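You operate a simulated robot arm through the tools that you are given. There is no shell and no other tool.

You are at the controls of a simulated robot arm. One attempt, no reset.

Task
Wash the stack of curtain rings in soapy water and empty the bowl.
Fine: two squeezes of soap, bottle back; stir until even, paddle back in its cup; dip the rings, stand them on the hand towel; tip the bowl into the basin and stand it back.

It is judged by the outcome, as a careful person would: the job done as asked, and still so three seconds after it is handed in. It fails if anything else is knocked over, pushed out of place, dropped, spilled or broken. Flat cloth is picked up by pressing the open fingertips on it (5 to 10 N) and closing them slowly along it; thin cloth reads only 2 to 8 mm in the jaws.

Robot
A 7-joint arm with a two-finger parallel gripper, fixed in place. Base frame: the origin is at the foot of the arm, x ahead of it, y to its left, z up; the work surface is at about z = 950. Readings come in mm, degrees, newtons and seconds.
With the tool pointing down near the work surface it reaches from about 340 to 780 mm from the base axis. Its first joint turns from -166.0 to 166.0 degrees. Payload 3.91 kg.
Tool frame: the origin (TCP) lies between the finger pads and is the grasp point; the fingertips stand 30 mm ahead of it; z points along the fingers, y is the line along which they close. The gripper opens to 110 mm. The fingers are 20 mm wide and 10 mm thick; the gripper's body (48 by 112 mm) begins 55 mm behind the TCP.
Orientation is told as [roll, pitch, yaw] about the base's x, y, z axes, in that order, counted from this pose: with the fingers straight down and closing along the base's y, the tool's x points along the base's -x, its y along +y and its z along -z.

Tools
- The arm moves only by the tool jog_arm. Its argument "increments" is text: rows parted by semicolons, each of 7 numbers parted by spaces: the shift along the base's x, y, z in units of 30 mm (1.0 is 30 mm), then the turn, a rotation vector about the base's x, y, z in units of 5 degrees (1.0 is 5 degrees), then the finger opening in cm, from 0 to 11. In form: dx dy dz wx wy wz gripper; .... A call has 1 to 20 rows; each row shifts and turns the commanded pose from where the row before left it. A call with a number of a shift or a turn outside -1 to 1 is refused whole. Each row takes 0.2 s and may step no farther than 50 mm and 8.6 degrees from the row before; otherwise, or with a gripper value out of range, the whole call is refused. A pose out of reach is approached as far as the arm can. The call stops where the force on the tool passes 40 N (or 10 N more than at its start, if that is more) or the arm is blocked; 0.2 s more then pass. Each finger travels about 153 mm/s and halts on what it meets, pressing with about 33 N; the grip force reading is that of the motor and also rises with nothing between the fingers. The clock runs only during rows and for 0.2 s after the last one: add rows that do not move to give the fingers time. The reply holds the time, the measured pose of the TCP, the force on the tool along the base axes, the opening and the grip force, in the units named above and with some noise, with the torque about the TCP (base axes, N m) and any sound that the robot's microphone picked up.
- Cameras (640 x 400 px; columns grow to the right, rows downward): "scene" is fixed at [51.8, -499.5, 1737.2]; the picture's right is [0.71, -0.71, 0.00], its down [-0.55, -0.54, -0.64] and it looks along [0.45, 0.45, -0.77] (base axes); focal length 337 px, centre (320, 200). "wrist" rides on the gripper at [77, 7, -115] in the tool frame; the picture's right is [-0.09, 1.00, 0.00], its down [-0.80, -0.07, -0.59] and it looks along [-0.59, -0.05, 0.80] (tool axes); focal length 270 px, centre (320, 200). There is no depth. A picture from a camera that has moved, and an enlarged one, comes with that camera's place and axes in the base frame and with its lens.
- snapshot(camera): a new picture of that camera. The clock stands still meanwhile.
- lift_body(by): slides the trunk up (or, below 0, down) by that many mm; the arm rides with it, the base frame stays. It gives what a move gives, with no picture.
- inspect(camera, box): a new picture of the part [left, top, right, bottom] of that camera's present view, enlarged. The clock stands still meanwhile.
- finish_job(): hands the job in; it is judged then, once.

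Places have to be worked out from the pictures, the camera data and where the tool is seen. Open the gripper and draw the arm clear of the work before you hand the job in, unless the task says otherwise.

The tools are called after "Request:" as a command line: name --argument value ..., lists and objects as JSON in quotes. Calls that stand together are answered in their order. jog_arm: Moves the arm, as the interface text tells. Its arguments: {"type":"object","properties":{"increments":{"type":"string"}},"required":["increments"]} The other tools are called the same way: lift_body (by) slides the trunk up or down; snapshot (camera) takes a picture; inspect (camera, box) takes an enlarged picture of a part of a camera's view; finish_job () hands the job in.

At the start:

```text
time_s: 0.0
tcp_pos: [450.1, -153.0, 1324.9]
tcp_rot: [-0.1, 0.0, 0.0]
force: [-0.2, 0.6, 0.0]
ft_torque: [0.02, 0.03, -0.01]
width: 109.6
finger_force: 0.1
trunk travel left (down, up): [-575.0, 35.0]
```

scene: 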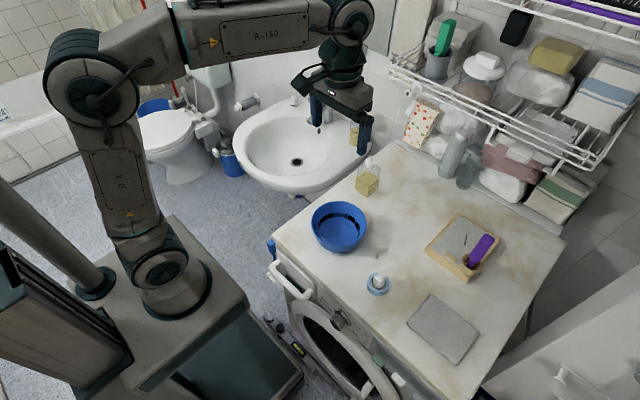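
wrist: 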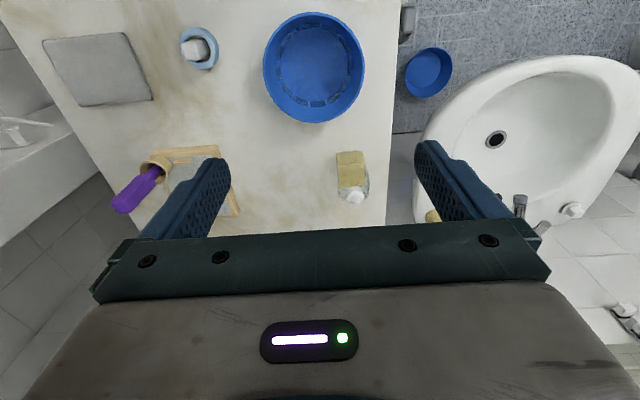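

I start by looking closer at the scene to identify the bowl, bottle, paddle cup, rings and towel.

Request:
inspect --camera "scene" --box '[290, 140, 450, 260]'

Request:
inspect --camera "scene" --box '[340, 200, 520, 370]'

Request:
inspect --camera "wrist" --box '[20, 0, 260, 230]'

Request:
inspect --camera "wrist" --box '[240, 0, 480, 230]'

Request:
inspect --camera "scene" --box '[220, 80, 400, 210]'

```text
3.33 times, centred on (370, 200) of scene
camera zoom: at [51.8, -499.5, 1737.2], right [0.71, -0.71, 0.0], down [-0.55, -0.54, -0.64], along [0.45, 0.45, -0.77], focal length 1122 px, centre (153, 200)
```

zoom: 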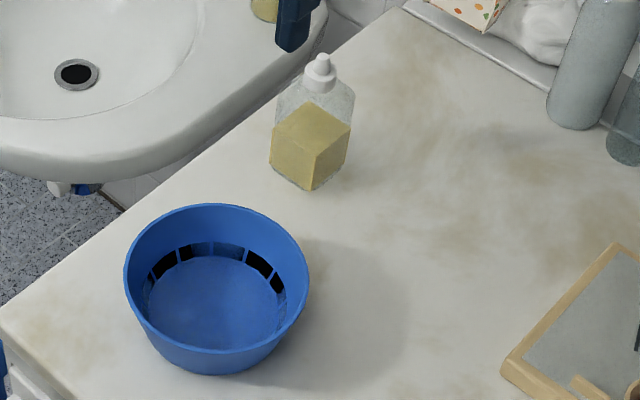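

```text
2.35 times, centred on (430, 285) of scene
camera zoom: at [51.8, -499.5, 1737.2], right [0.71, -0.71, 0.0], down [-0.55, -0.54, -0.64], along [0.45, 0.45, -0.77], focal length 792 px, centre (61, 0)
```

zoom: 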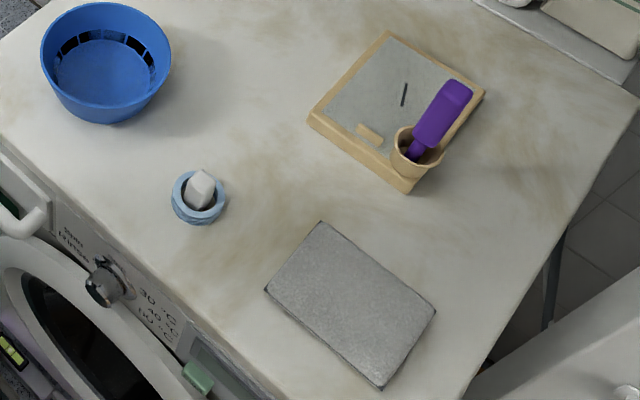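

```text
1.74 times, centred on (140, 115) of wrist
camera zoom: at [373.3, -146.5, 1437.8], right [0.09, 1.0, 0.0], down [0.8, -0.07, 0.59], along [0.59, -0.05, -0.8], focal length 470 px, centre (633, 348)
```

zoom: 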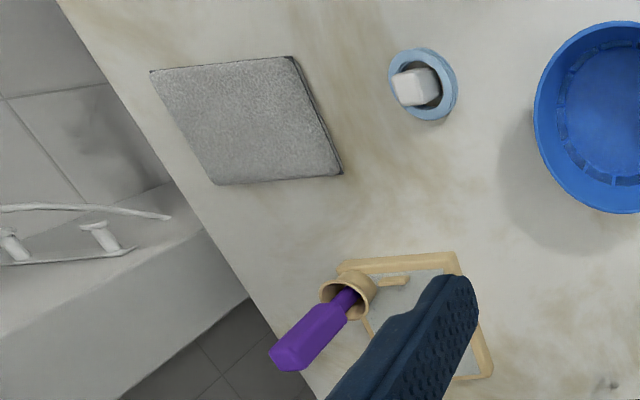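

```text
1.74 times, centred on (360, 115) of wrist
camera zoom: at [373.3, -146.5, 1437.8], right [0.09, 1.0, 0.0], down [0.8, -0.07, 0.59], along [0.59, -0.05, -0.8], focal length 470 px, centre (250, 348)
```

zoom: 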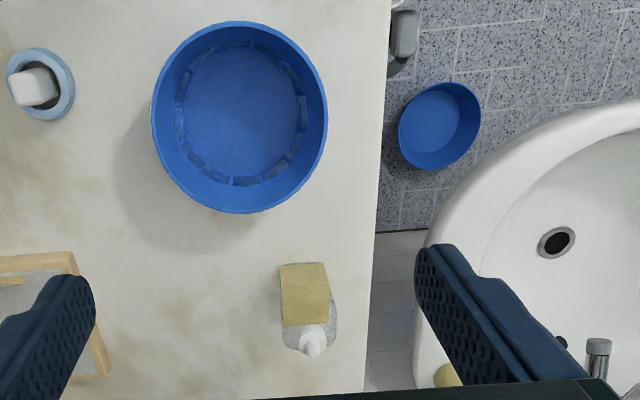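

```text
3.08 times, centred on (310, 145) of scene
camera zoom: at [51.8, -499.5, 1737.2], right [0.71, -0.71, 0.0], down [-0.55, -0.54, -0.64], along [0.45, 0.45, -0.77], focal length 1036 px, centre (351, 369)
```

zoom: 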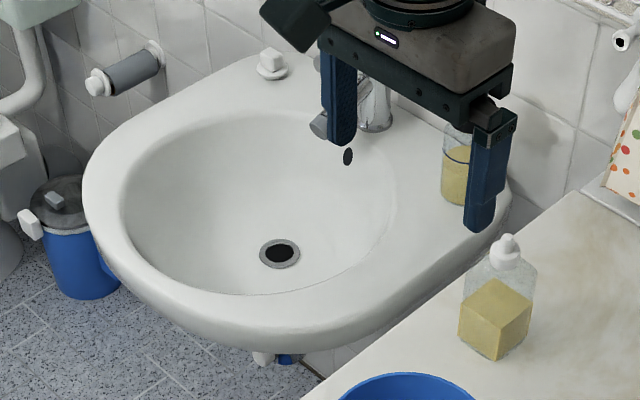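

The bowl looks to be near (452,-163), the bottle near (650,-108), the rings near (417,-340), the towel near (435,-512), the paddle cup near (600,-468), and the basin drain around (760,360) and lower down. I move the wrist camera towards the bottle for a closer look.

Request:
jog_arm --increments "1 0.287 -0.9 0 0 0 11;1 0.287 -0.9 0 0 0 11;1 0.287 -0.9 0 0 0 11;1 0.287 -0.9 0 0 0 11;0.6 0.287 -0.9 0 0 0 11;0 0 0 0 0 0 11"

Request:
snapshot --camera "wrist"

Request:
inspect --camera "wrist" --box '[220, 60, 420, 200]'

```text
time_s: 1.4
tcp_pos: [591.4, -111.1, 1189.6]
tcp_rot: [-0.1, 0.0, 0.0]
force: [0.1, -0.4, 0.2]
ft_torque: [0.0, 0.01, 0.0]
width: 110.0
finger_force: 0.1
trunk travel left (down, up): [-575.0, 35.0]
```

```text
taken
camera wrist: at [515.0, -103.2, 1303.4], right [0.09, 1.0, 0.0], down [0.8, -0.07, 0.6], along [0.59, -0.05, -0.8], focal length 270 px, centre (320, 200)
```

wrist: 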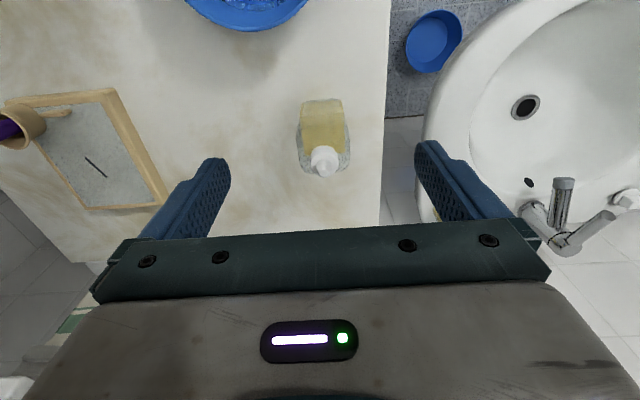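

```text
2.86 times, centred on (320, 130) of wrist
camera zoom: at [515.0, -103.2, 1303.4], right [0.09, 1.0, 0.0], down [0.8, -0.07, 0.6], along [0.59, -0.05, -0.8], focal length 772 px, centre (320, 400)
```

zoom: 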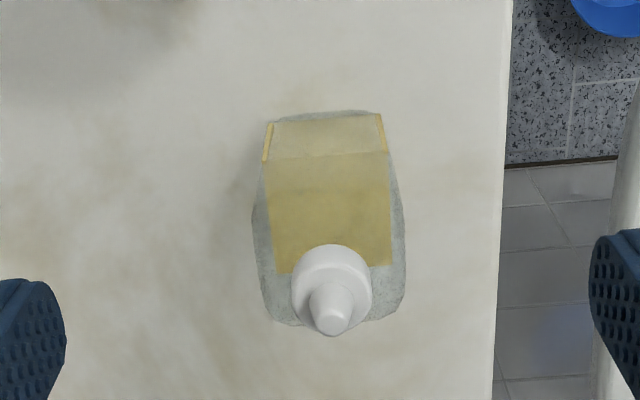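

The bottle is a squeeze bottle about 54 mm wide, lined up with the base axes, at about (642,-110), with its nozzle top near z=1075. Next I look into the bowl from above.

Request:
jog_arm --increments "-0.94 -0.327 0 0 0 0 11;-0.94 -0.327 0 0 0 0 11;-0.94 -0.327 0 0 0 0 11;-0.94 -0.327 0 0 0 0 11;-0.94 -0.327 0 0 0 0 11;0 0 0 0 0 0 11"

Request:
snapshot --camera "wrist"

Request:
inspect --camera "wrist" --box '[200, 60, 440, 210]'

```text
time_s: 2.8
tcp_pos: [447.5, -160.5, 1188.3]
tcp_rot: [0.0, 0.0, 0.0]
force: [-0.1, -0.1, 0.7]
ft_torque: [-0.02, 0.02, -0.03]
width: 109.9
finger_force: 0.0
trunk travel left (down, up): [-575.0, 35.0]
```

```text
taken
camera wrist: at [370.7, -153.1, 1302.5], right [0.09, 1.0, 0.0], down [0.8, -0.07, 0.59], along [0.59, -0.05, -0.8], focal length 270 px, centre (320, 200)
```

wrist: 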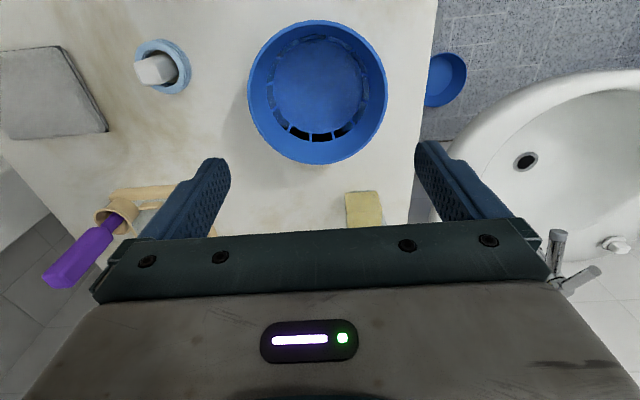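

```text
2.67 times, centred on (320, 135) of wrist
camera zoom: at [370.7, -153.1, 1302.5], right [0.09, 1.0, 0.0], down [0.8, -0.07, 0.59], along [0.59, -0.05, -0.8], focal length 721 px, centre (320, 373)
```

zoom: 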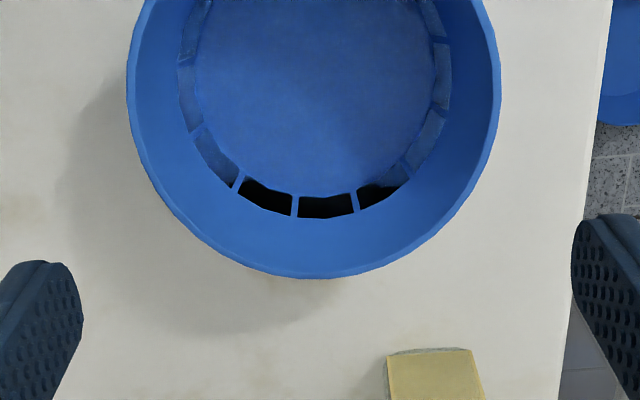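

The bowl's rim centre is about (448,-162) with a rim diameter of about 147 mm, and it holds water. Next I look at the rings.

Request:
jog_arm --increments "-0.267 -1 -0.4 0 0 0 11;-0.267 -1 -0.4 0 0 0 11;-0.267 -1 -0.4 0 0 0 11;-0.267 -1 -0.4 0 0 0 11;-0.267 -1 -0.4 0 0 0 11;-0.267 -1 -0.4 0 0 0 11;0 0 0 0 0 0 11"

Request:
snapshot --camera "wrist"

Request:
inspect --camera "wrist" --box '[230, 60, 430, 200]'

Request:
inspect --camera "scene" --box '[350, 255, 410, 305]'

```text
time_s: 4.4
tcp_pos: [399.3, -342.1, 1116.0]
tcp_rot: [0.0, 0.1, -0.1]
force: [-0.4, 0.4, -0.7]
ft_torque: [0.0, -0.01, 0.02]
width: 110.0
finger_force: 0.1
trunk travel left (down, up): [-575.0, 35.0]
```

```text
taken
camera wrist: at [323.1, -334.6, 1230.2], right [0.09, 1.0, 0.0], down [0.8, -0.07, 0.59], along [0.59, -0.05, -0.8], focal length 270 px, centre (320, 200)
```

wrist: 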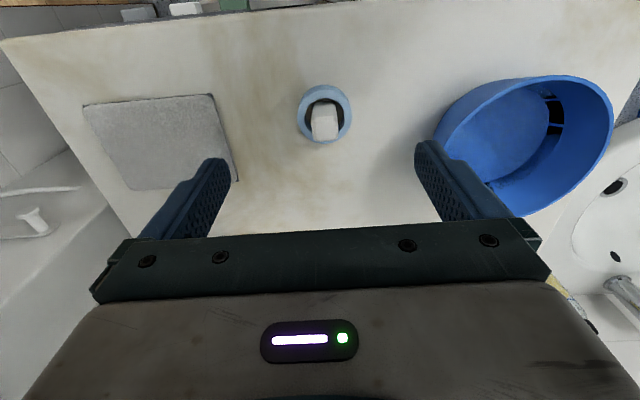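

```text
2.86 times, centred on (330, 130) of wrist
camera zoom: at [323.1, -334.6, 1230.2], right [0.09, 1.0, 0.0], down [0.8, -0.07, 0.59], along [0.59, -0.05, -0.8], focal length 772 px, centre (291, 400)
```

zoom: 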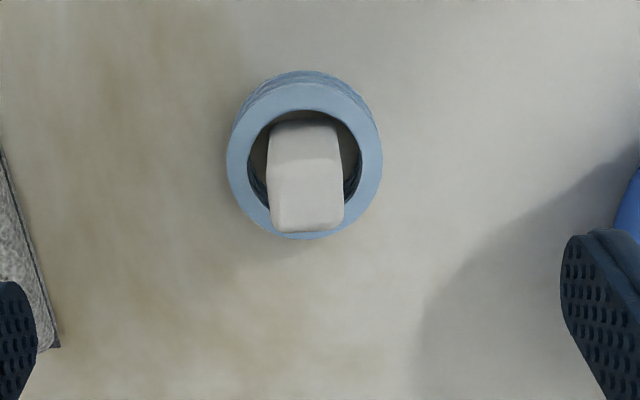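

```text
8.00 times, centred on (380, 280) of scene
camera zoom: at [51.8, -499.5, 1737.2], right [0.71, -0.71, 0.0], down [-0.55, -0.54, -0.64], along [0.45, 0.45, -0.77], focal length 2693 px, centre (-160, -440)
```

zoom: 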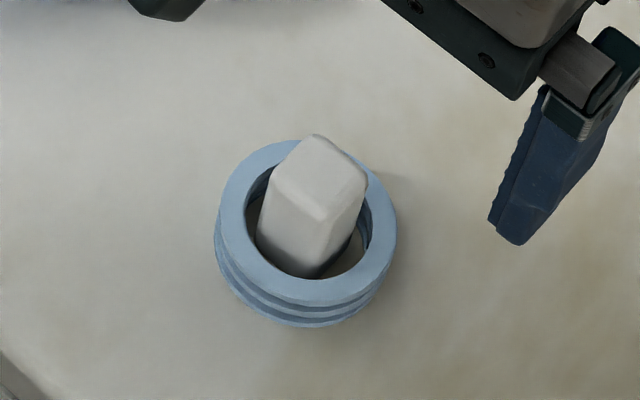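

The ring stack (outer about 52 mm, z 950–978) has a white block standing in its middle, top at z≈1000, centred about (413,-338). Next I look at the paddle in its cup.

Request:
jog_arm --increments "0.5 -0.3 1 0 0 0 11;0.94 -0.653 0.7 0 0 0 11;0.94 -0.653 0.56 0 0 0 11;0.94 -0.653 0.5 0 0 0 11;0.94 -0.653 0 0 0 0 11;0 0 0 0 0 0 11"

Request:
snapshot --camera "wrist"

Request:
inspect --camera "wrist" --box '[220, 60, 420, 200]'

Request:
inspect --camera "scene" --box '[410, 200, 520, 290]'

```text
time_s: 5.8
tcp_pos: [526.2, -428.6, 1200.4]
tcp_rot: [0.1, 0.0, -0.1]
force: [0.1, 0.3, 0.7]
ft_torque: [0.0, 0.0, -0.02]
width: 110.1
finger_force: 0.1
trunk travel left (down, up): [-575.0, 35.0]
```

```text
taken
camera wrist: at [449.5, -421.1, 1313.8], right [0.09, 1.0, 0.0], down [0.8, -0.07, 0.59], along [0.59, -0.05, -0.8], focal length 270 px, centre (320, 200)
```

wrist: 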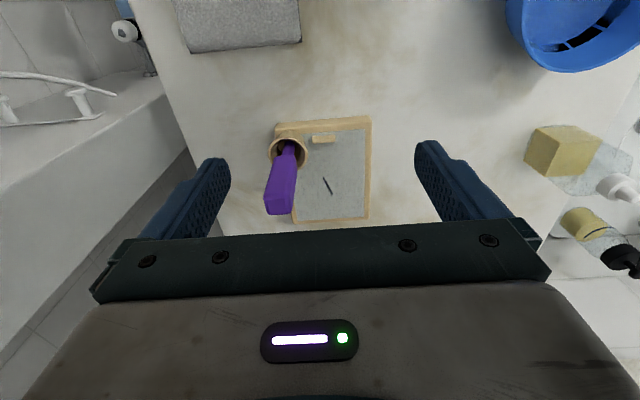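

```text
2.86 times, centred on (320, 130) of wrist
camera zoom: at [449.5, -421.1, 1313.8], right [0.09, 1.0, 0.0], down [0.8, -0.07, 0.59], along [0.59, -0.05, -0.8], focal length 772 px, centre (320, 400)
```

zoom: 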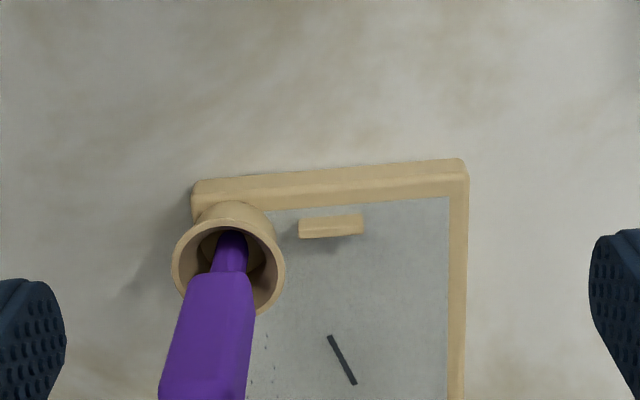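

```text
4.44 times, centred on (465, 245) of scene
camera zoom: at [51.8, -499.5, 1737.2], right [0.71, -0.71, 0.0], down [-0.55, -0.54, -0.64], along [0.45, 0.45, -0.77], focal length 1496 px, centre (-324, 0)
```

zoom: 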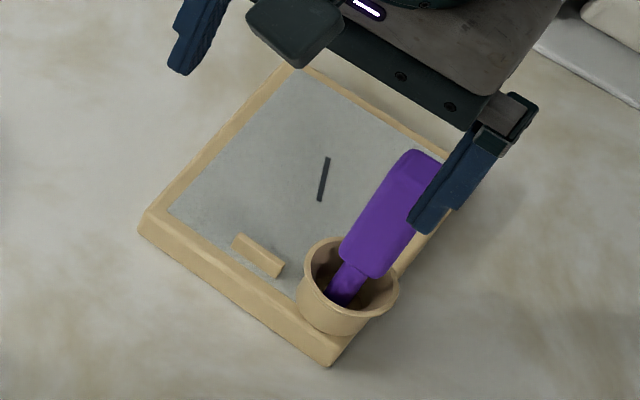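

The cup's rim centre works out at about (593,-473.5,1015), with the purple handle rising from it. I back off and pitch the tool to see the paddle side-on, which also tests tilted poses.

Request:
jog_arm --increments "-0.5 -0.148 0 0 -1 0 11;-0.5 -0.148 -0.2 0 -1 0 11;-0.3 -0.148 -0.4 0 -1 0 11;-0.3 -0.148 -0.4 0 -1 0 11;-0.253 -0.148 -0.5 0 -1 0 11;-0.253 -0.148 -0.5 0 -1 0 11;-0.253 -0.148 -0.5 0 -1 0 11;-0.253 -0.148 -0.5 0 -1 0 11;0 -0.148 -0.5 0 -1 0 11;0 -0.148 -0.5 0 -1 0 11;0 0 0 0 0 0 11;0 0 0 0 0 0 11"

Request:
snapshot --camera "wrist"

Request:
snapshot --camera "scene"

```text
time_s: 8.4
tcp_pos: [448.6, -471.3, 1078.8]
tcp_rot: [-0.2, -50.0, 0.0]
force: [-0.9, 0.2, 0.2]
ft_torque: [0.0, 0.01, 0.01]
width: 109.9
finger_force: 0.0
trunk travel left (down, up): [-575.0, 35.0]
```

```text
taken
camera wrist: at [311.5, -464.0, 1093.9], right [0.06, 1.0, 0.07], down [0.06, -0.07, 1.0], along [1.0, -0.05, -0.06], focal length 270 px, centre (320, 200)
```

wrist: 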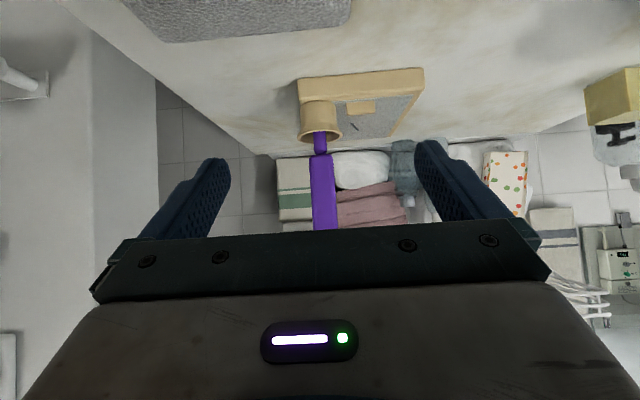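

```text
taken
```

scene: 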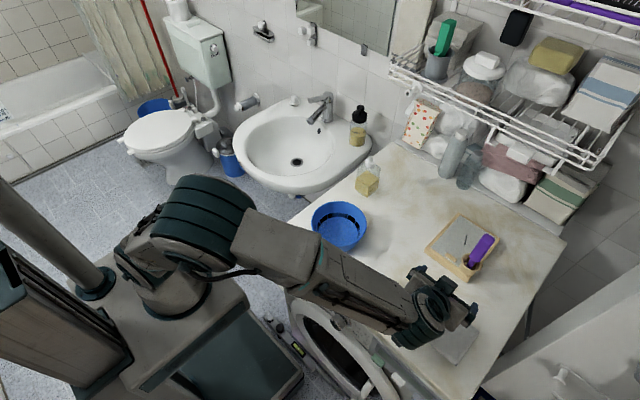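

Request:
inspect --camera "wrist" --box '[260, 50, 440, 240]'

Request:
inspect --camera "scene" --box '[410, 200, 520, 290]'

Request:
inspect --camera "scene" --box '[220, 60, 400, 210]'

```text
2.11 times, centred on (350, 145) of wrist
camera zoom: at [311.5, -464.0, 1093.9], right [0.06, 1.0, 0.07], down [0.06, -0.07, 1.0], along [1.0, -0.05, -0.06], focal length 569 px, centre (257, 316)
```

zoom: 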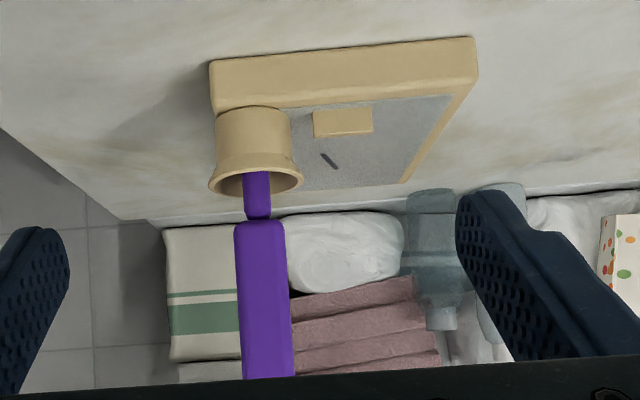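

```text
4.44 times, centred on (465, 245) of scene
camera zoom: at [51.8, -499.5, 1737.2], right [0.71, -0.71, 0.0], down [-0.55, -0.54, -0.64], along [0.45, 0.45, -0.77], focal length 1496 px, centre (-324, 0)
```

zoom: 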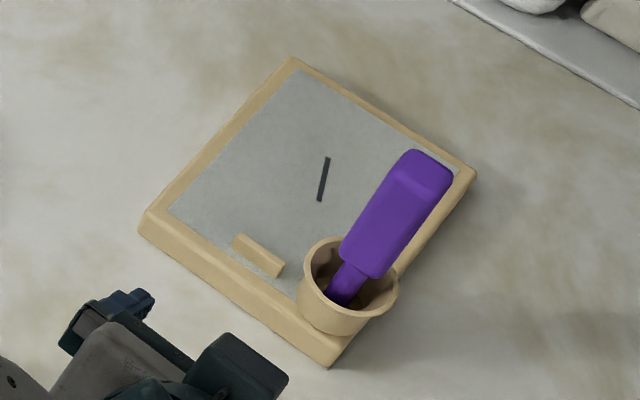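

```text
2.67 times, centred on (310, 135) of scene
camera zoom: at [51.8, -499.5, 1737.2], right [0.71, -0.71, 0.0], down [-0.55, -0.54, -0.64], along [0.45, 0.45, -0.77], focal length 898 px, centre (347, 373)
```

zoom: 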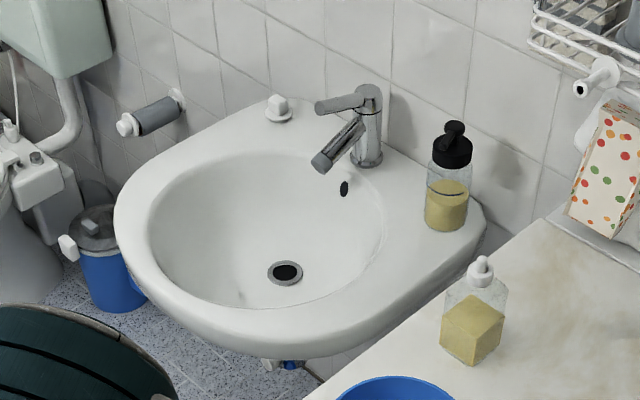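

The paddle handle is upright at about (596,-474), z 1030–1118, and tool pitches of -50° are reachable. I'll grasp the bottle from its right side with the tool slanted and pointing +y, so I first go up and yaw -90° in free space to test that.

Request:
jog_arm --increments "0 0 0.4 0 1 0 11;0 0 0.4 0 1 0 11;0 0 0.4 0 1 0 11;0 0 0.4 0 1 0 11;0 0 0.4 0 1 0 11;0 0 0.5 0 1 0 11;0 0 0.5 0 1 0 11;0 0 0.5 0 1 0 11;0 0.3 0.5 0 1 0 11;0 0.3 0.5 0 1 0 11;0.9 0.7 0 0 0 -1 11;0.9 0.7 0 0 0 -1 11;0.9 0.7 0 0 0 -1 11;0.9 0.7 0 0 0 -1 11;0.9 0.7 0 0 0 -1 11;0.9 0.7 0 0 0 -1 11;0.9 0.7 0 0 0 -1 11;0 0 0 0 0 -1 11;0 0 0 0 0 -1 11;0 0 0 0 0 0 11"

Request:
snapshot --camera "scene"

```text
time_s: 12.6
tcp_pos: [638.4, -306.1, 1214.3]
tcp_rot: [-0.1, 0.1, -45.0]
force: [0.7, 0.4, 0.4]
ft_torque: [-0.02, -0.01, -0.01]
width: 110.0
finger_force: 0.1
trunk travel left (down, up): [-575.0, 35.0]
```

```text
taken
```

scene: 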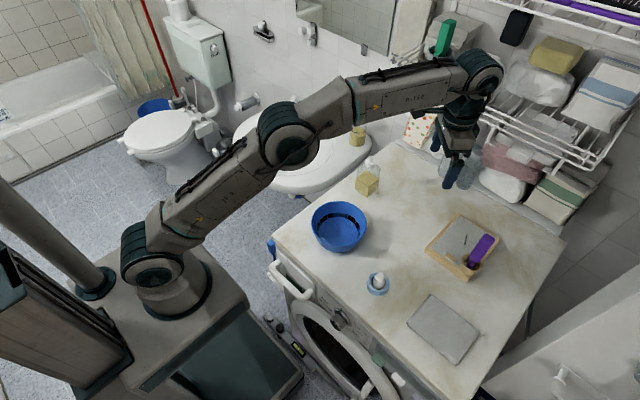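

Yaw works without trouble. I continue to yaw -90° and tilt 60° about x so the tool points toward +y and slants down.

Request:
jog_arm --increments "0 0 -0.2 0 0 -1 11;0 0 -0.2 0 0 -1 11;0 0 -0.2 0 0 -1 11;0 0 -0.2 0 0 -1 11;0 0 -0.2 0 0 -1 11;0 0 -0.2 0 0 -1 11;0 0 -0.2 0 0 -1 11;0 0 -0.2 0 0 -1 11;0 0 -0.2 0 0 -1 11;0 0 0 1 0 0 11;0 0 0 1 0 0 11;0 0 0 1 0 0 11;0 0 0 1 0 0 11;0 0 0 1 0 0 11;0 0 0 1 0 0 11;0 0 0 1 0 0 11;0 0 0 1 0 0 11;0 0 0 1 0 0 11;0 0 0 0 0 0 11"

Request:
snapshot --camera "scene"

Request:
snapshot --camera "wrist"

```text
time_s: 16.6
tcp_pos: [637.7, -303.9, 1159.9]
tcp_rot: [0.1, 27.4, -90.0]
force: [0.2, -0.7, 0.0]
ft_torque: [0.0, 0.04, 0.01]
width: 110.1
finger_force: 0.0
out of reach, approached as far as the arm can: row 16, 17, 18
trunk travel left (down, up): [-575.0, 35.0]
```

```text
taken
```

scene: 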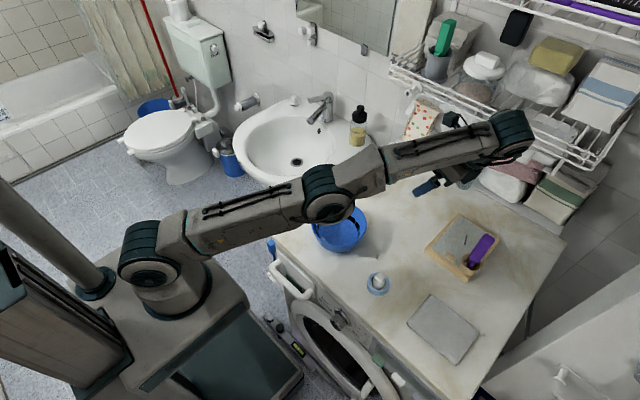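

```text
taken
camera wrist: at [644.2, -290.1, 1297.3], right [1.0, -0.08, -0.04], down [-0.07, -0.98, 0.16], along [-0.05, -0.15, -0.99], focal length 270 px, centre (320, 200)
```

wrist: 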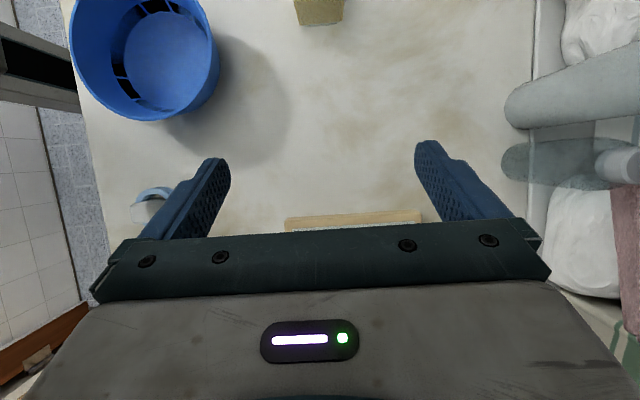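

The tilt ran out of reach this far out to the right. I move in toward the bottle (smaller y offset) where the wrist needs less reach, and check what orientation I have.

Request:
jog_arm --increments "0 1 0 0 0 0 11;0 1 0 0 0 0 11;0 1 0 0 0 0 11;0 0.8 0 0 0 0 11;0 0 0 0 0 0 11"

```text
time_s: 17.8
tcp_pos: [638.6, -191.6, 1160.8]
tcp_rot: [0.0, 27.5, -90.1]
force: [-0.2, -0.1, -1.0]
ft_torque: [0.01, -0.01, 0.0]
width: 110.1
finger_force: 0.0
trunk travel left (down, up): [-575.0, 35.0]
```

The command was clipped at 27.5° tilt; now closer in, I continue the tilt to about 60°.

Request:
jog_arm --increments "0 0 0 1 0 0 11;0 0 0 1 0 0 11;0 0 0 1 0 0 11;0 0 0 1 0 0 11;0 0 0 1 0 0 11;0 0 0 1 0 0 11;0 0 0 0.5 0 0 11;0 0 0 0 0 0 11"

Request:
snapshot --camera "scene"

Request:
snapshot --camera "wrist"

```text
time_s: 19.6
tcp_pos: [637.6, -192.4, 1160.7]
tcp_rot: [0.2, 59.9, -89.9]
force: [0.4, 0.4, 0.3]
ft_torque: [-0.01, -0.05, 0.03]
width: 109.8
finger_force: 0.0
trunk travel left (down, up): [-575.0, 35.0]
```

```text
taken
```

scene: 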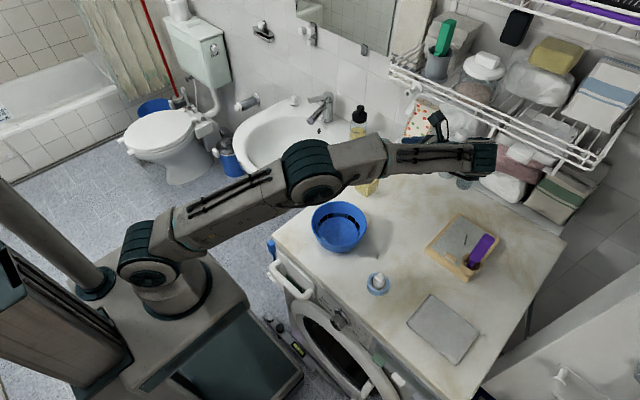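

```text
taken
camera wrist: at [644.3, -252.8, 1284.5], right [1.0, -0.04, -0.08], down [-0.07, -0.92, -0.4], along [-0.05, 0.4, -0.91], focal length 270 px, centre (320, 200)
```

wrist: 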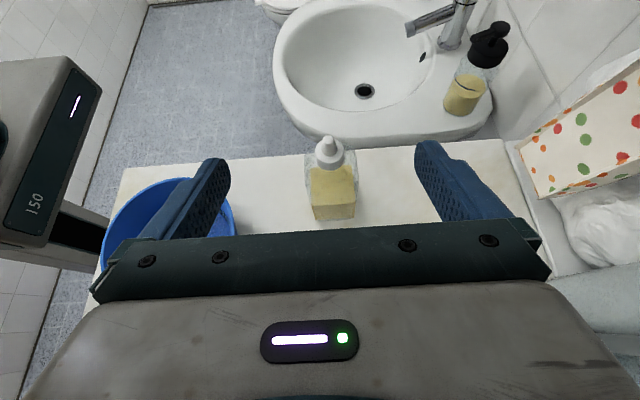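

Tilt 60° is reached and the bottle sits nicely between the fingers in view. I zoom in to fix its centre and shoulder height before approaching.

Request:
inspect --camera "wrist" --box '[270, 120, 390, 230]'

Request:
inspect --camera "wrist" --box '[260, 0, 560, 170]'

```text
3.64 times, centred on (330, 175) of wrist
camera zoom: at [644.3, -252.8, 1284.5], right [1.0, -0.04, -0.08], down [-0.07, -0.92, -0.4], along [-0.05, 0.4, -0.91], focal length 983 px, centre (284, 291)
```

zoom: 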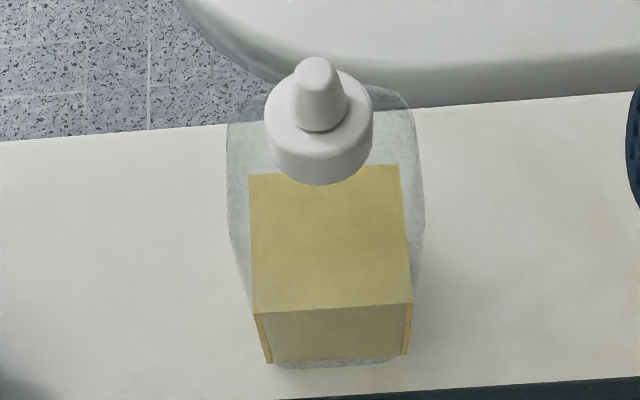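

```text
2.13 times, centred on (410, 85) of wrist
camera zoom: at [644.3, -252.8, 1284.5], right [1.0, -0.04, -0.08], down [-0.07, -0.92, -0.4], along [-0.05, 0.4, -0.91], focal length 577 px, centre (128, 445)
```

zoom: 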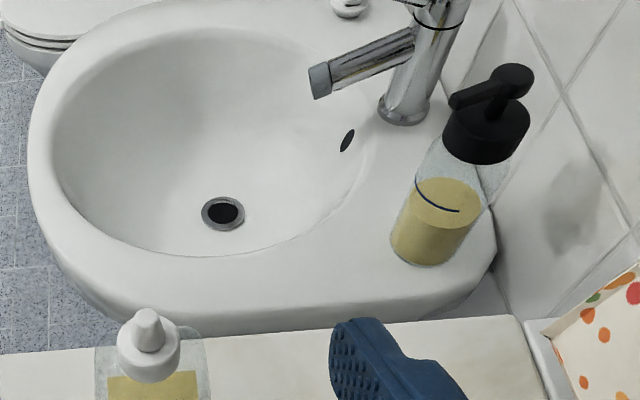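

The bottle's axis is at about (643,-110), body up to z≈1050 and nozzle tip at ≈1090. I descend along a slanted line toward TCP (643,-120,1000), stopping partway to check.

Request:
jog_arm --increments "0.04 0.4 -0.889 0 0 0 11;0.04 0.4 -0.889 0 0 0 11;0.03 0.4 -0.889 0 0 0 11;0.03 0.4 -0.889 0 0 0 11;0 0 0 0 0 0 11"

Request:
snapshot --camera "wrist"

Request:
snapshot --camera "scene"

```text
time_s: 20.8
tcp_pos: [642.0, -145.1, 1055.5]
tcp_rot: [0.0, 60.0, -89.9]
force: [-0.2, -0.7, 0.2]
ft_torque: [-0.01, 0.05, 0.0]
width: 110.0
finger_force: 0.1
trunk travel left (down, up): [-575.0, 35.0]
```

```text
taken
camera wrist: at [649.3, -206.2, 1178.6], right [1.0, -0.04, -0.08], down [-0.07, -0.92, -0.4], along [-0.05, 0.4, -0.92], focal length 270 px, centre (320, 200)
```

wrist: 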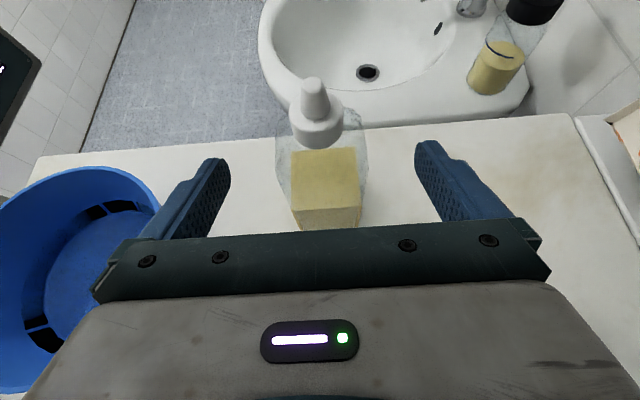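

```text
taken
```

scene: 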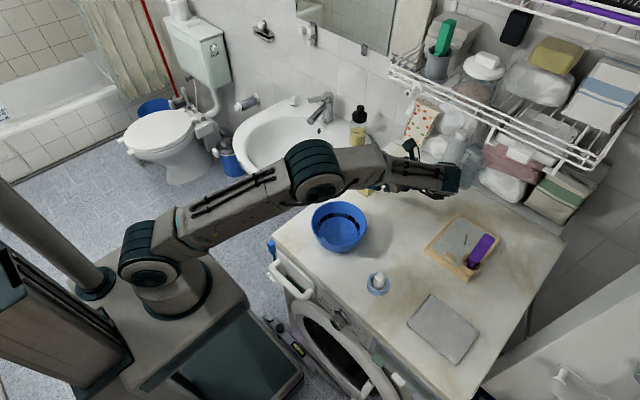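

Alignment is good, with the bottle centred between the fingers. I finish the descent to TCP ≈ (643,-120,1000).

Request:
jog_arm --increments "0.03 0.42 -0.92 0 0 0 11;0 0.42 -0.92 0 0 0 11;0 0 0 0 0 0 11"

Request:
snapshot --camera "wrist"

Request:
snapshot --camera "scene"

```text
time_s: 21.6
tcp_pos: [642.2, -119.6, 999.3]
tcp_rot: [-0.1, 60.1, -90.0]
force: [-0.1, 0.5, -0.2]
ft_torque: [-0.01, 0.02, 0.02]
width: 110.2
finger_force: 0.1
trunk travel left (down, up): [-575.0, 35.0]
```

```text
taken
camera wrist: at [649.8, -179.7, 1122.8], right [1.0, -0.04, -0.08], down [-0.07, -0.92, -0.4], along [-0.05, 0.4, -0.91], focal length 270 px, centre (320, 200)
```

wrist: 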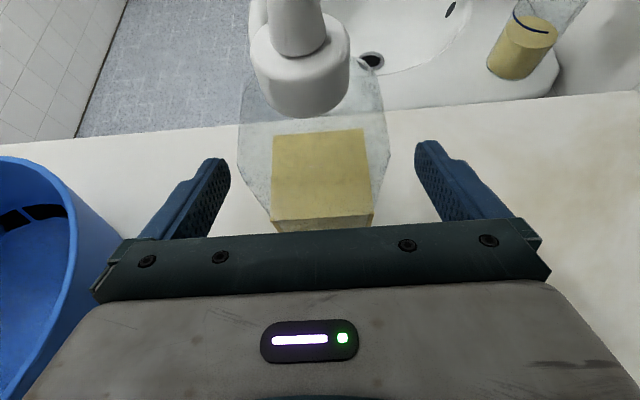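

```text
taken
```

scene: 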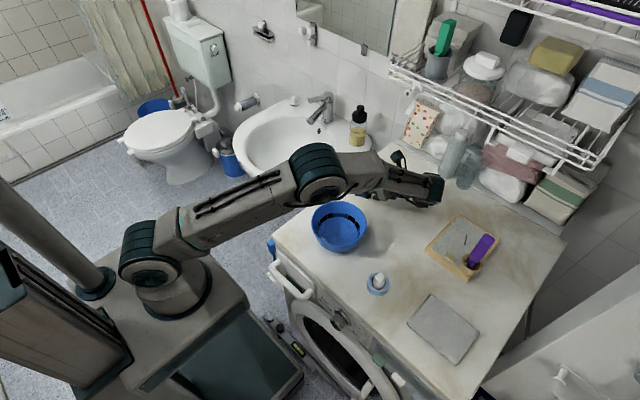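

No contact yet and the bottle is centred between the pads. I close gradually and watch the width and grip force.

Request:
jog_arm --increments "0 0 0 0 0 0 8;0 0 0 0 0 0 6.5;0 0 0 0 0 0 6;0 0 0 0 0 0 6"

Request:
jog_arm --increments "0 0 0 0 0 0 5.7;0 0 0 0 0 0 5.5;0 0 0 0 0 0 5.3;0 0 0 0 0 0 5.3"

```text
time_s: 22.6
tcp_pos: [643.6, -119.4, 999.7]
tcp_rot: [-0.1, 60.0, -90.1]
force: [0.2, 0.5, -0.1]
ft_torque: [0.02, -0.01, 0.03]
width: 59.9
finger_force: 0.0
trunk travel left (down, up): [-575.0, 35.0]
```

```text
time_s: 23.6
tcp_pos: [641.4, -119.6, 999.0]
tcp_rot: [0.0, 60.0, -90.1]
force: [-0.6, 0.0, 0.2]
ft_torque: [-0.02, 0.0, 0.02]
width: 55.8
finger_force: 33.5
trunk travel left (down, up): [-575.0, 35.0]
```

The fingers stopped at 55.8 mm with 33.5 N. I check whether a gentler command lowers the grip force.

Request:
jog_arm --increments "0 0 0 0 0 0 5.5;0 0 0 0 0 0 5.5"

Request:
jog_arm --increments "0 0 0 0 0 0 4;0 0 0 0 0 0 4;0 0 0 0 0 0 4"

```text
time_s: 24.2
tcp_pos: [643.5, -119.5, 999.4]
tcp_rot: [-0.1, 60.0, -90.0]
force: [0.7, 0.1, 0.9]
ft_torque: [0.01, 0.01, -0.06]
width: 56.0
finger_force: 0.6
trunk travel left (down, up): [-575.0, 35.0]
```

```text
time_s: 25.0
tcp_pos: [643.3, -119.4, 998.8]
tcp_rot: [0.0, 59.9, -90.0]
force: [1.0, -0.5, 1.0]
ft_torque: [0.0, -0.01, -0.03]
width: 56.0
finger_force: 32.9
trunk travel left (down, up): [-575.0, 35.0]
```

Grip force depends on the command: 5.5 cm gives nearly nothing, 5.3 cm gives full force. I look for a gentle holding level in between.

Request:
jog_arm --increments "0 0 0 0 0 0 5.4;0 0 0 0 0 0 5.4;0 0 0 0 0 0 5.4"

Request:
jog_arm --increments "0 0 0 0 0 0 5.35;0 0 0 0 0 0 5.35;0 0 0 0 0 0 5.35"

```text
time_s: 25.8
tcp_pos: [644.0, -118.8, 999.6]
tcp_rot: [-0.1, 59.9, -89.9]
force: [1.4, 0.2, 0.3]
ft_torque: [-0.02, 0.01, 0.0]
width: 55.3
finger_force: 33.0
trunk travel left (down, up): [-575.0, 35.0]
```

```text
time_s: 26.6
tcp_pos: [643.1, -119.0, 1000.1]
tcp_rot: [0.0, 60.1, -90.0]
force: [0.0, -0.1, 1.1]
ft_torque: [-0.01, 0.01, -0.04]
width: 55.5
finger_force: 33.2
trunk travel left (down, up): [-575.0, 35.0]
```

Request:
jog_arm --increments "0 0 0 0 0 0 5.5;0 0 0 0 0 0 5.5;0 0 0 0 0 0 5.5;0 0 0 0 0 0 5.5"

Request:
jog_arm --increments "0 0 0 0 0 0 5.47;0 0 0 0 0 0 5.47;0 0 0 0 0 0 5.47;0 0 0 0 0 0 5.47"

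```text
time_s: 27.6
tcp_pos: [643.1, -118.8, 999.3]
tcp_rot: [-0.1, 59.9, -90.0]
force: [0.6, -0.6, -0.1]
ft_torque: [0.01, 0.02, 0.01]
width: 56.0
finger_force: 1.1
trunk travel left (down, up): [-575.0, 35.0]
```

```text
time_s: 28.6
tcp_pos: [643.5, -119.6, 999.6]
tcp_rot: [-0.1, 60.0, -89.9]
force: [0.7, 0.4, 0.1]
ft_torque: [0.01, 0.01, -0.02]
width: 56.0
finger_force: 1.6
trunk travel left (down, up): [-575.0, 35.0]
```

Request:
jog_arm --increments "0 0 0 0 0 0 5.44;0 0 0 0 0 0 5.44;0 0 0 0 0 0 5.44;0 0 0 0 0 0 5.44"

Request:
jog_arm --increments "0 0 0 0 0 0 5.42;0 0 0 0 0 0 5.42;0 0 0 0 0 0 5.42;0 0 0 0 0 0 5.42"

```text
time_s: 29.6
tcp_pos: [643.2, -119.5, 999.1]
tcp_rot: [0.0, 59.9, -90.0]
force: [0.7, -0.2, 0.4]
ft_torque: [-0.01, 0.02, 0.0]
width: 55.7
finger_force: 33.0
trunk travel left (down, up): [-575.0, 35.0]
```

```text
time_s: 30.6
tcp_pos: [643.5, -121.0, 999.0]
tcp_rot: [0.1, 60.0, -89.9]
force: [0.3, -0.1, 0.7]
ft_torque: [0.01, 0.02, 0.0]
width: 55.5
finger_force: 33.0
trunk travel left (down, up): [-575.0, 35.0]
```

The grip is essentially on/off around 5.45 cm. I lift the bottle a little while holding at 5.4 cm and read the weight.

Request:
jog_arm --increments "0 0 0.1 0 0 0 5.4;0 0 0.1 0 0 0 5.4;0 0 0 0 0 0 5.4;0 0 0 0 0 0 5.4"

Request:
snapshot --camera "scene"

```text
time_s: 31.6
tcp_pos: [643.5, -118.2, 1004.7]
tcp_rot: [0.0, 60.0, -89.9]
force: [0.7, -0.3, -0.8]
ft_torque: [-0.01, -0.04, -0.01]
width: 55.6
finger_force: 32.8
trunk travel left (down, up): [-575.0, 35.0]
```

```text
taken
```

scene: 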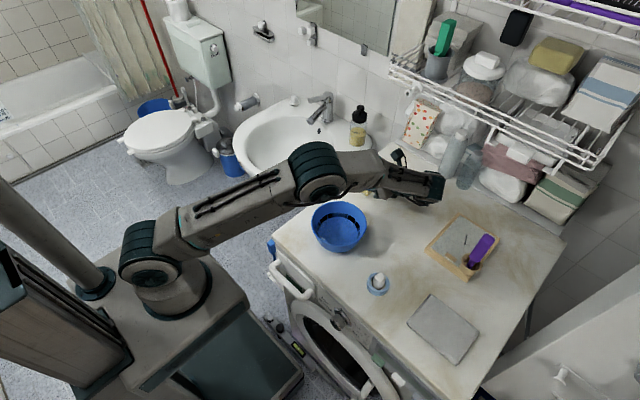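

The bottle seems to weigh only about 1.5 N. At this 5 mm height I test whether it stays in the grip when relaxed briefly to 5.5 cm.

Request:
jog_arm --increments "0 0 0 0 0 0 5.5;0 0 0 0 0 0 5.5"

Request:
inspect --camera "wrist" --box '[220, 60, 420, 240]'

Request:
jog_arm --increments "0 0 0 0 0 0 5.4;0 0 0 0 0 0 5.4"

Request:
inspect --camera "wrist" --box '[220, 60, 420, 240]'

```text
time_s: 32.2
tcp_pos: [644.6, -118.1, 1004.8]
tcp_rot: [0.0, 60.0, -89.9]
force: [-1.2, 0.4, -0.4]
ft_torque: [0.01, 0.05, -0.02]
width: 55.9
finger_force: 0.7
trunk travel left (down, up): [-575.0, 35.0]
```

```text
2.22 times, centred on (320, 150) of wrist
camera zoom: at [650.5, -179.0, 1128.2], right [1.0, -0.04, -0.08], down [-0.07, -0.92, -0.4], along [-0.05, 0.4, -0.92], focal length 601 px, centre (320, 311)
```

zoom: 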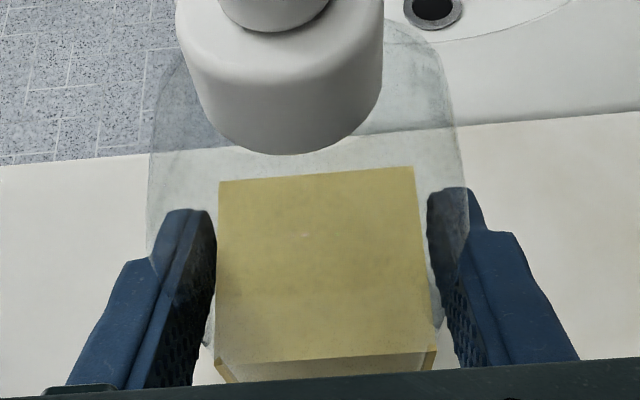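

```text
time_s: 32.8
tcp_pos: [644.0, -118.7, 1004.9]
tcp_rot: [0.1, 60.0, -90.0]
force: [0.2, 0.0, 0.5]
ft_torque: [0.01, -0.02, -0.02]
width: 55.5
finger_force: 33.0
trunk travel left (down, up): [-575.0, 35.0]
```

```text
2.22 times, centred on (320, 150) of wrist
camera zoom: at [650.5, -178.9, 1128.2], right [1.0, -0.04, -0.08], down [-0.07, -0.92, -0.4], along [-0.05, 0.4, -0.92], focal length 601 px, centre (320, 311)
```

zoom: 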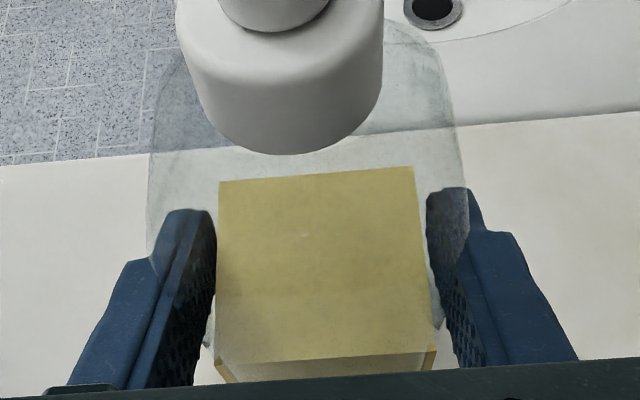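

The bottle slides when relaxed, so I must keep a firm grip. I now lift it firmly to z≈1150 and bring the tool to horizontal.

Request:
jog_arm --increments "0 0 0.3 0 0 0 5.3;0 0 0.8 0 0 0 5.3;0 0 1 0 0 0 5.3;0 0 1 0 0 0 5.3;0 0 1 0 0 0 5.3;0 0 0.9 0 0 0 5.3;0 0 0 0 0 0 5.3"

Request:
snapshot --camera "wrist"

Request:
snapshot --camera "scene"

```text
time_s: 34.4
tcp_pos: [642.1, -118.5, 1155.8]
tcp_rot: [0.0, 60.0, -90.1]
force: [-0.1, -0.6, -1.7]
ft_torque: [-0.01, 0.02, -0.01]
width: 55.5
finger_force: 32.5
trunk travel left (down, up): [-575.0, 35.0]
```

```text
taken
camera wrist: at [649.0, -179.5, 1279.1], right [1.0, -0.04, -0.08], down [-0.07, -0.92, -0.4], along [-0.05, 0.4, -0.92], focal length 270 px, centre (320, 200)
```

wrist: 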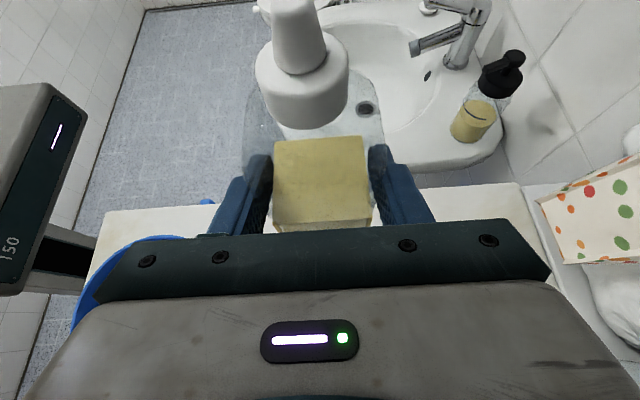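

```text
taken
```

scene: 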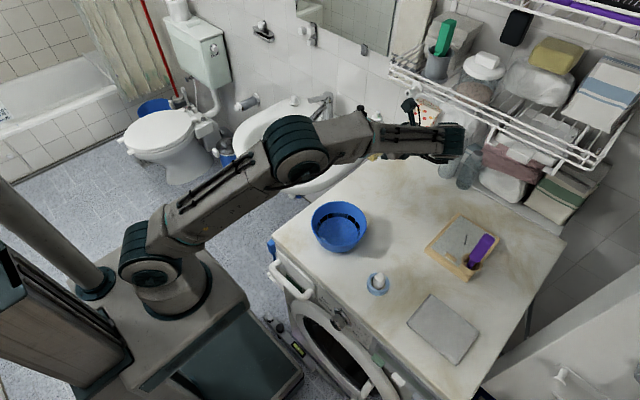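

The bottle is securely lifted. I level the tool to horizontal while drawing back toward x≈520.

Request:
jog_arm --increments "-0.5 0 0 1 0 0 5.3;-0.7 0 0 1 0 0 5.3;-0.7 0 0 1 0 0 5.3;-0.7 0 0 1 0 0 5.3;-0.7 0 0 1 0 0 5.3;-0.7 -0.1 0 1 0 0 5.3;0 0 0 0 0 0 5.3"

Request:
snapshot --camera "scene"

```text
time_s: 36.0
tcp_pos: [523.1, -121.1, 1153.3]
tcp_rot: [153.4, 89.9, 63.3]
force: [0.1, 0.3, -0.8]
ft_torque: [-0.01, -0.01, 0.01]
width: 55.7
finger_force: 32.5
trunk travel left (down, up): [-575.0, 35.0]
```

```text
taken
```

scene: 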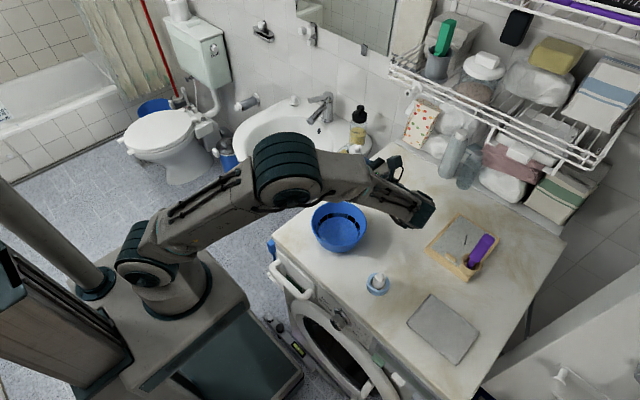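

The tool is horizontal now. I roll the bottle 60° toward the robot (about +y, negative), keeping position, then check.

Request:
jog_arm --increments "0 0 0 0 -1 0 5.3;0 0 0 0 -1 0 5.3;0 0 0 0 -1 0 5.3;0 0 0 0 -1 0 5.3;0 0 0 0 -1 0 5.3;0 0 0 0 -1 0 5.3;0 0 0 0 -1 0 5.3;0 0 0 0 -1 0 5.3;0 0 0 0 -1 0 5.3;0 0 0 0 -1 0 5.3;0 0 0 0 -1 0 5.3;0 0 0 0 -1 0 5.3;0 0 0 0 0 0 5.3"

Request:
snapshot --camera "scene"

Request:
snapshot --camera "wrist"

```text
time_s: 38.8
tcp_pos: [522.8, -122.9, 1155.6]
tcp_rot: [90.0, 30.0, 0.1]
force: [0.0, -0.4, -1.1]
ft_torque: [-0.04, 0.0, -0.03]
width: 55.7
finger_force: 32.9
trunk travel left (down, up): [-575.0, 35.0]
```

```text
taken
```

scene: 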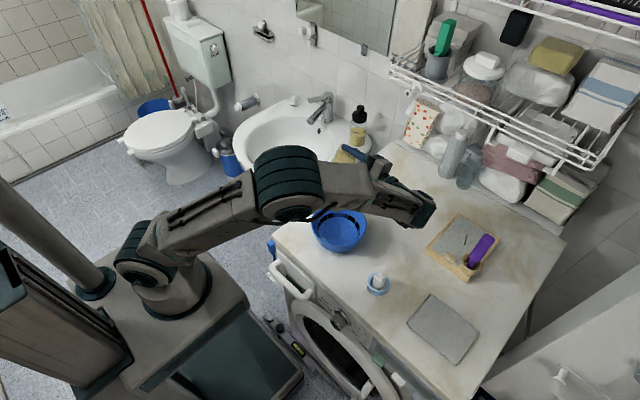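

```text
taken
camera wrist: at [459.9, -236.1, 1198.6], right [0.57, 0.0, 0.82], down [0.66, -0.59, -0.46], along [0.49, 0.8, -0.34], focal length 270 px, centre (320, 200)
```

wrist: 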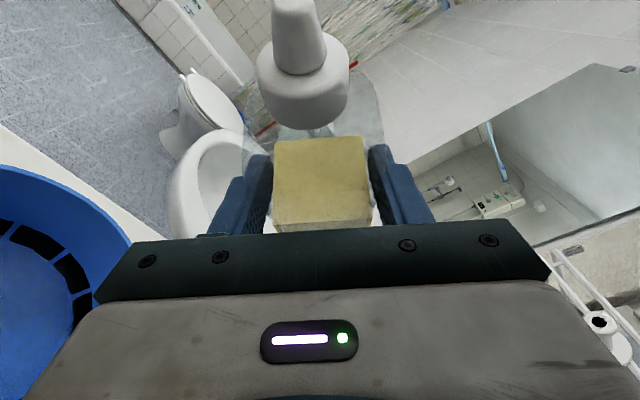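

The nozzle is already above the bowl's centre. I roll another 60° (total 120°, nozzle pointing below horizontal) in place, listening for sounds.

Request:
jog_arm --increments "0 0 0 0 -1 0 5.3;0 0 0 0 -1 0 5.3;0 0 0 0 -1 0 5.3;0 0 0 0 -1 0 5.3;0 0 0 0 -1 0 5.3;0 0 0 0 -1 0 5.3;0 0 0 0 0 0 5.3"

Request:
jog_arm --increments "0 0 0 0 -1 0 5.3;0 0 0 0 -1 0 5.3;0 0 0 0 -1 0 5.3;0 0 0 0 -1 0 5.3;0 0 0 0 -1 0 5.3;0 0 0 0 -1 0 5.3;0 0 0 0 0 0 5.3"

Request:
snapshot --camera "scene"

Request:
snapshot --camera "wrist"

```text
time_s: 40.4
tcp_pos: [521.2, -122.2, 1154.9]
tcp_rot: [90.0, -0.2, 0.0]
force: [0.4, -0.6, -1.0]
ft_torque: [-0.02, -0.01, 0.0]
width: 55.4
finger_force: 33.3
trunk travel left (down, up): [-575.0, 35.0]
```

```text
time_s: 42.0
tcp_pos: [523.3, -122.0, 1152.8]
tcp_rot: [90.0, -30.2, 0.0]
force: [0.3, 0.1, -1.4]
ft_torque: [0.0, 0.02, 0.03]
width: 55.4
finger_force: 32.9
trunk travel left (down, up): [-575.0, 35.0]
```

```text
taken
```

scene: 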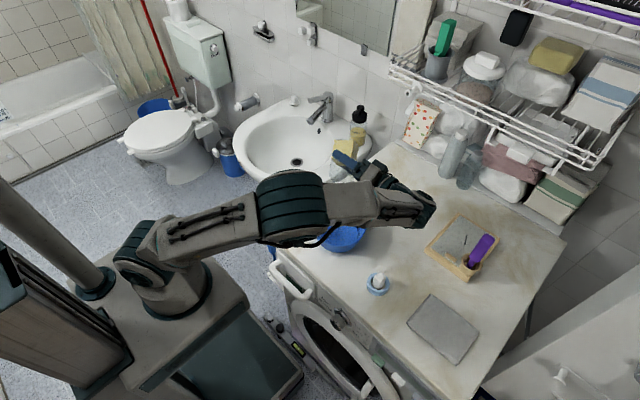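

```text
taken
camera wrist: at [453.0, -236.6, 1121.1], right [-0.42, 0.0, 0.91], down [0.73, -0.59, 0.34], along [0.54, 0.8, 0.25], focal length 270 px, centre (320, 200)
```

wrist: 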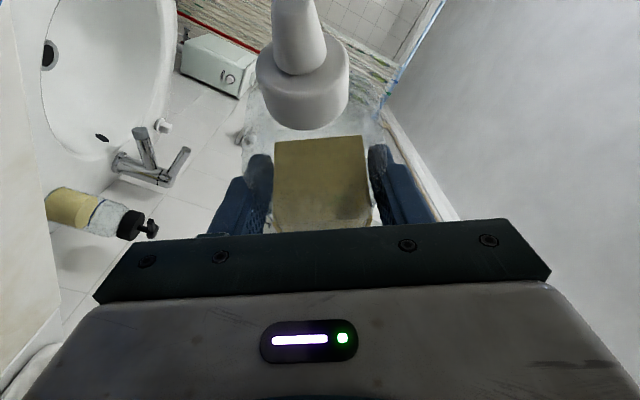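

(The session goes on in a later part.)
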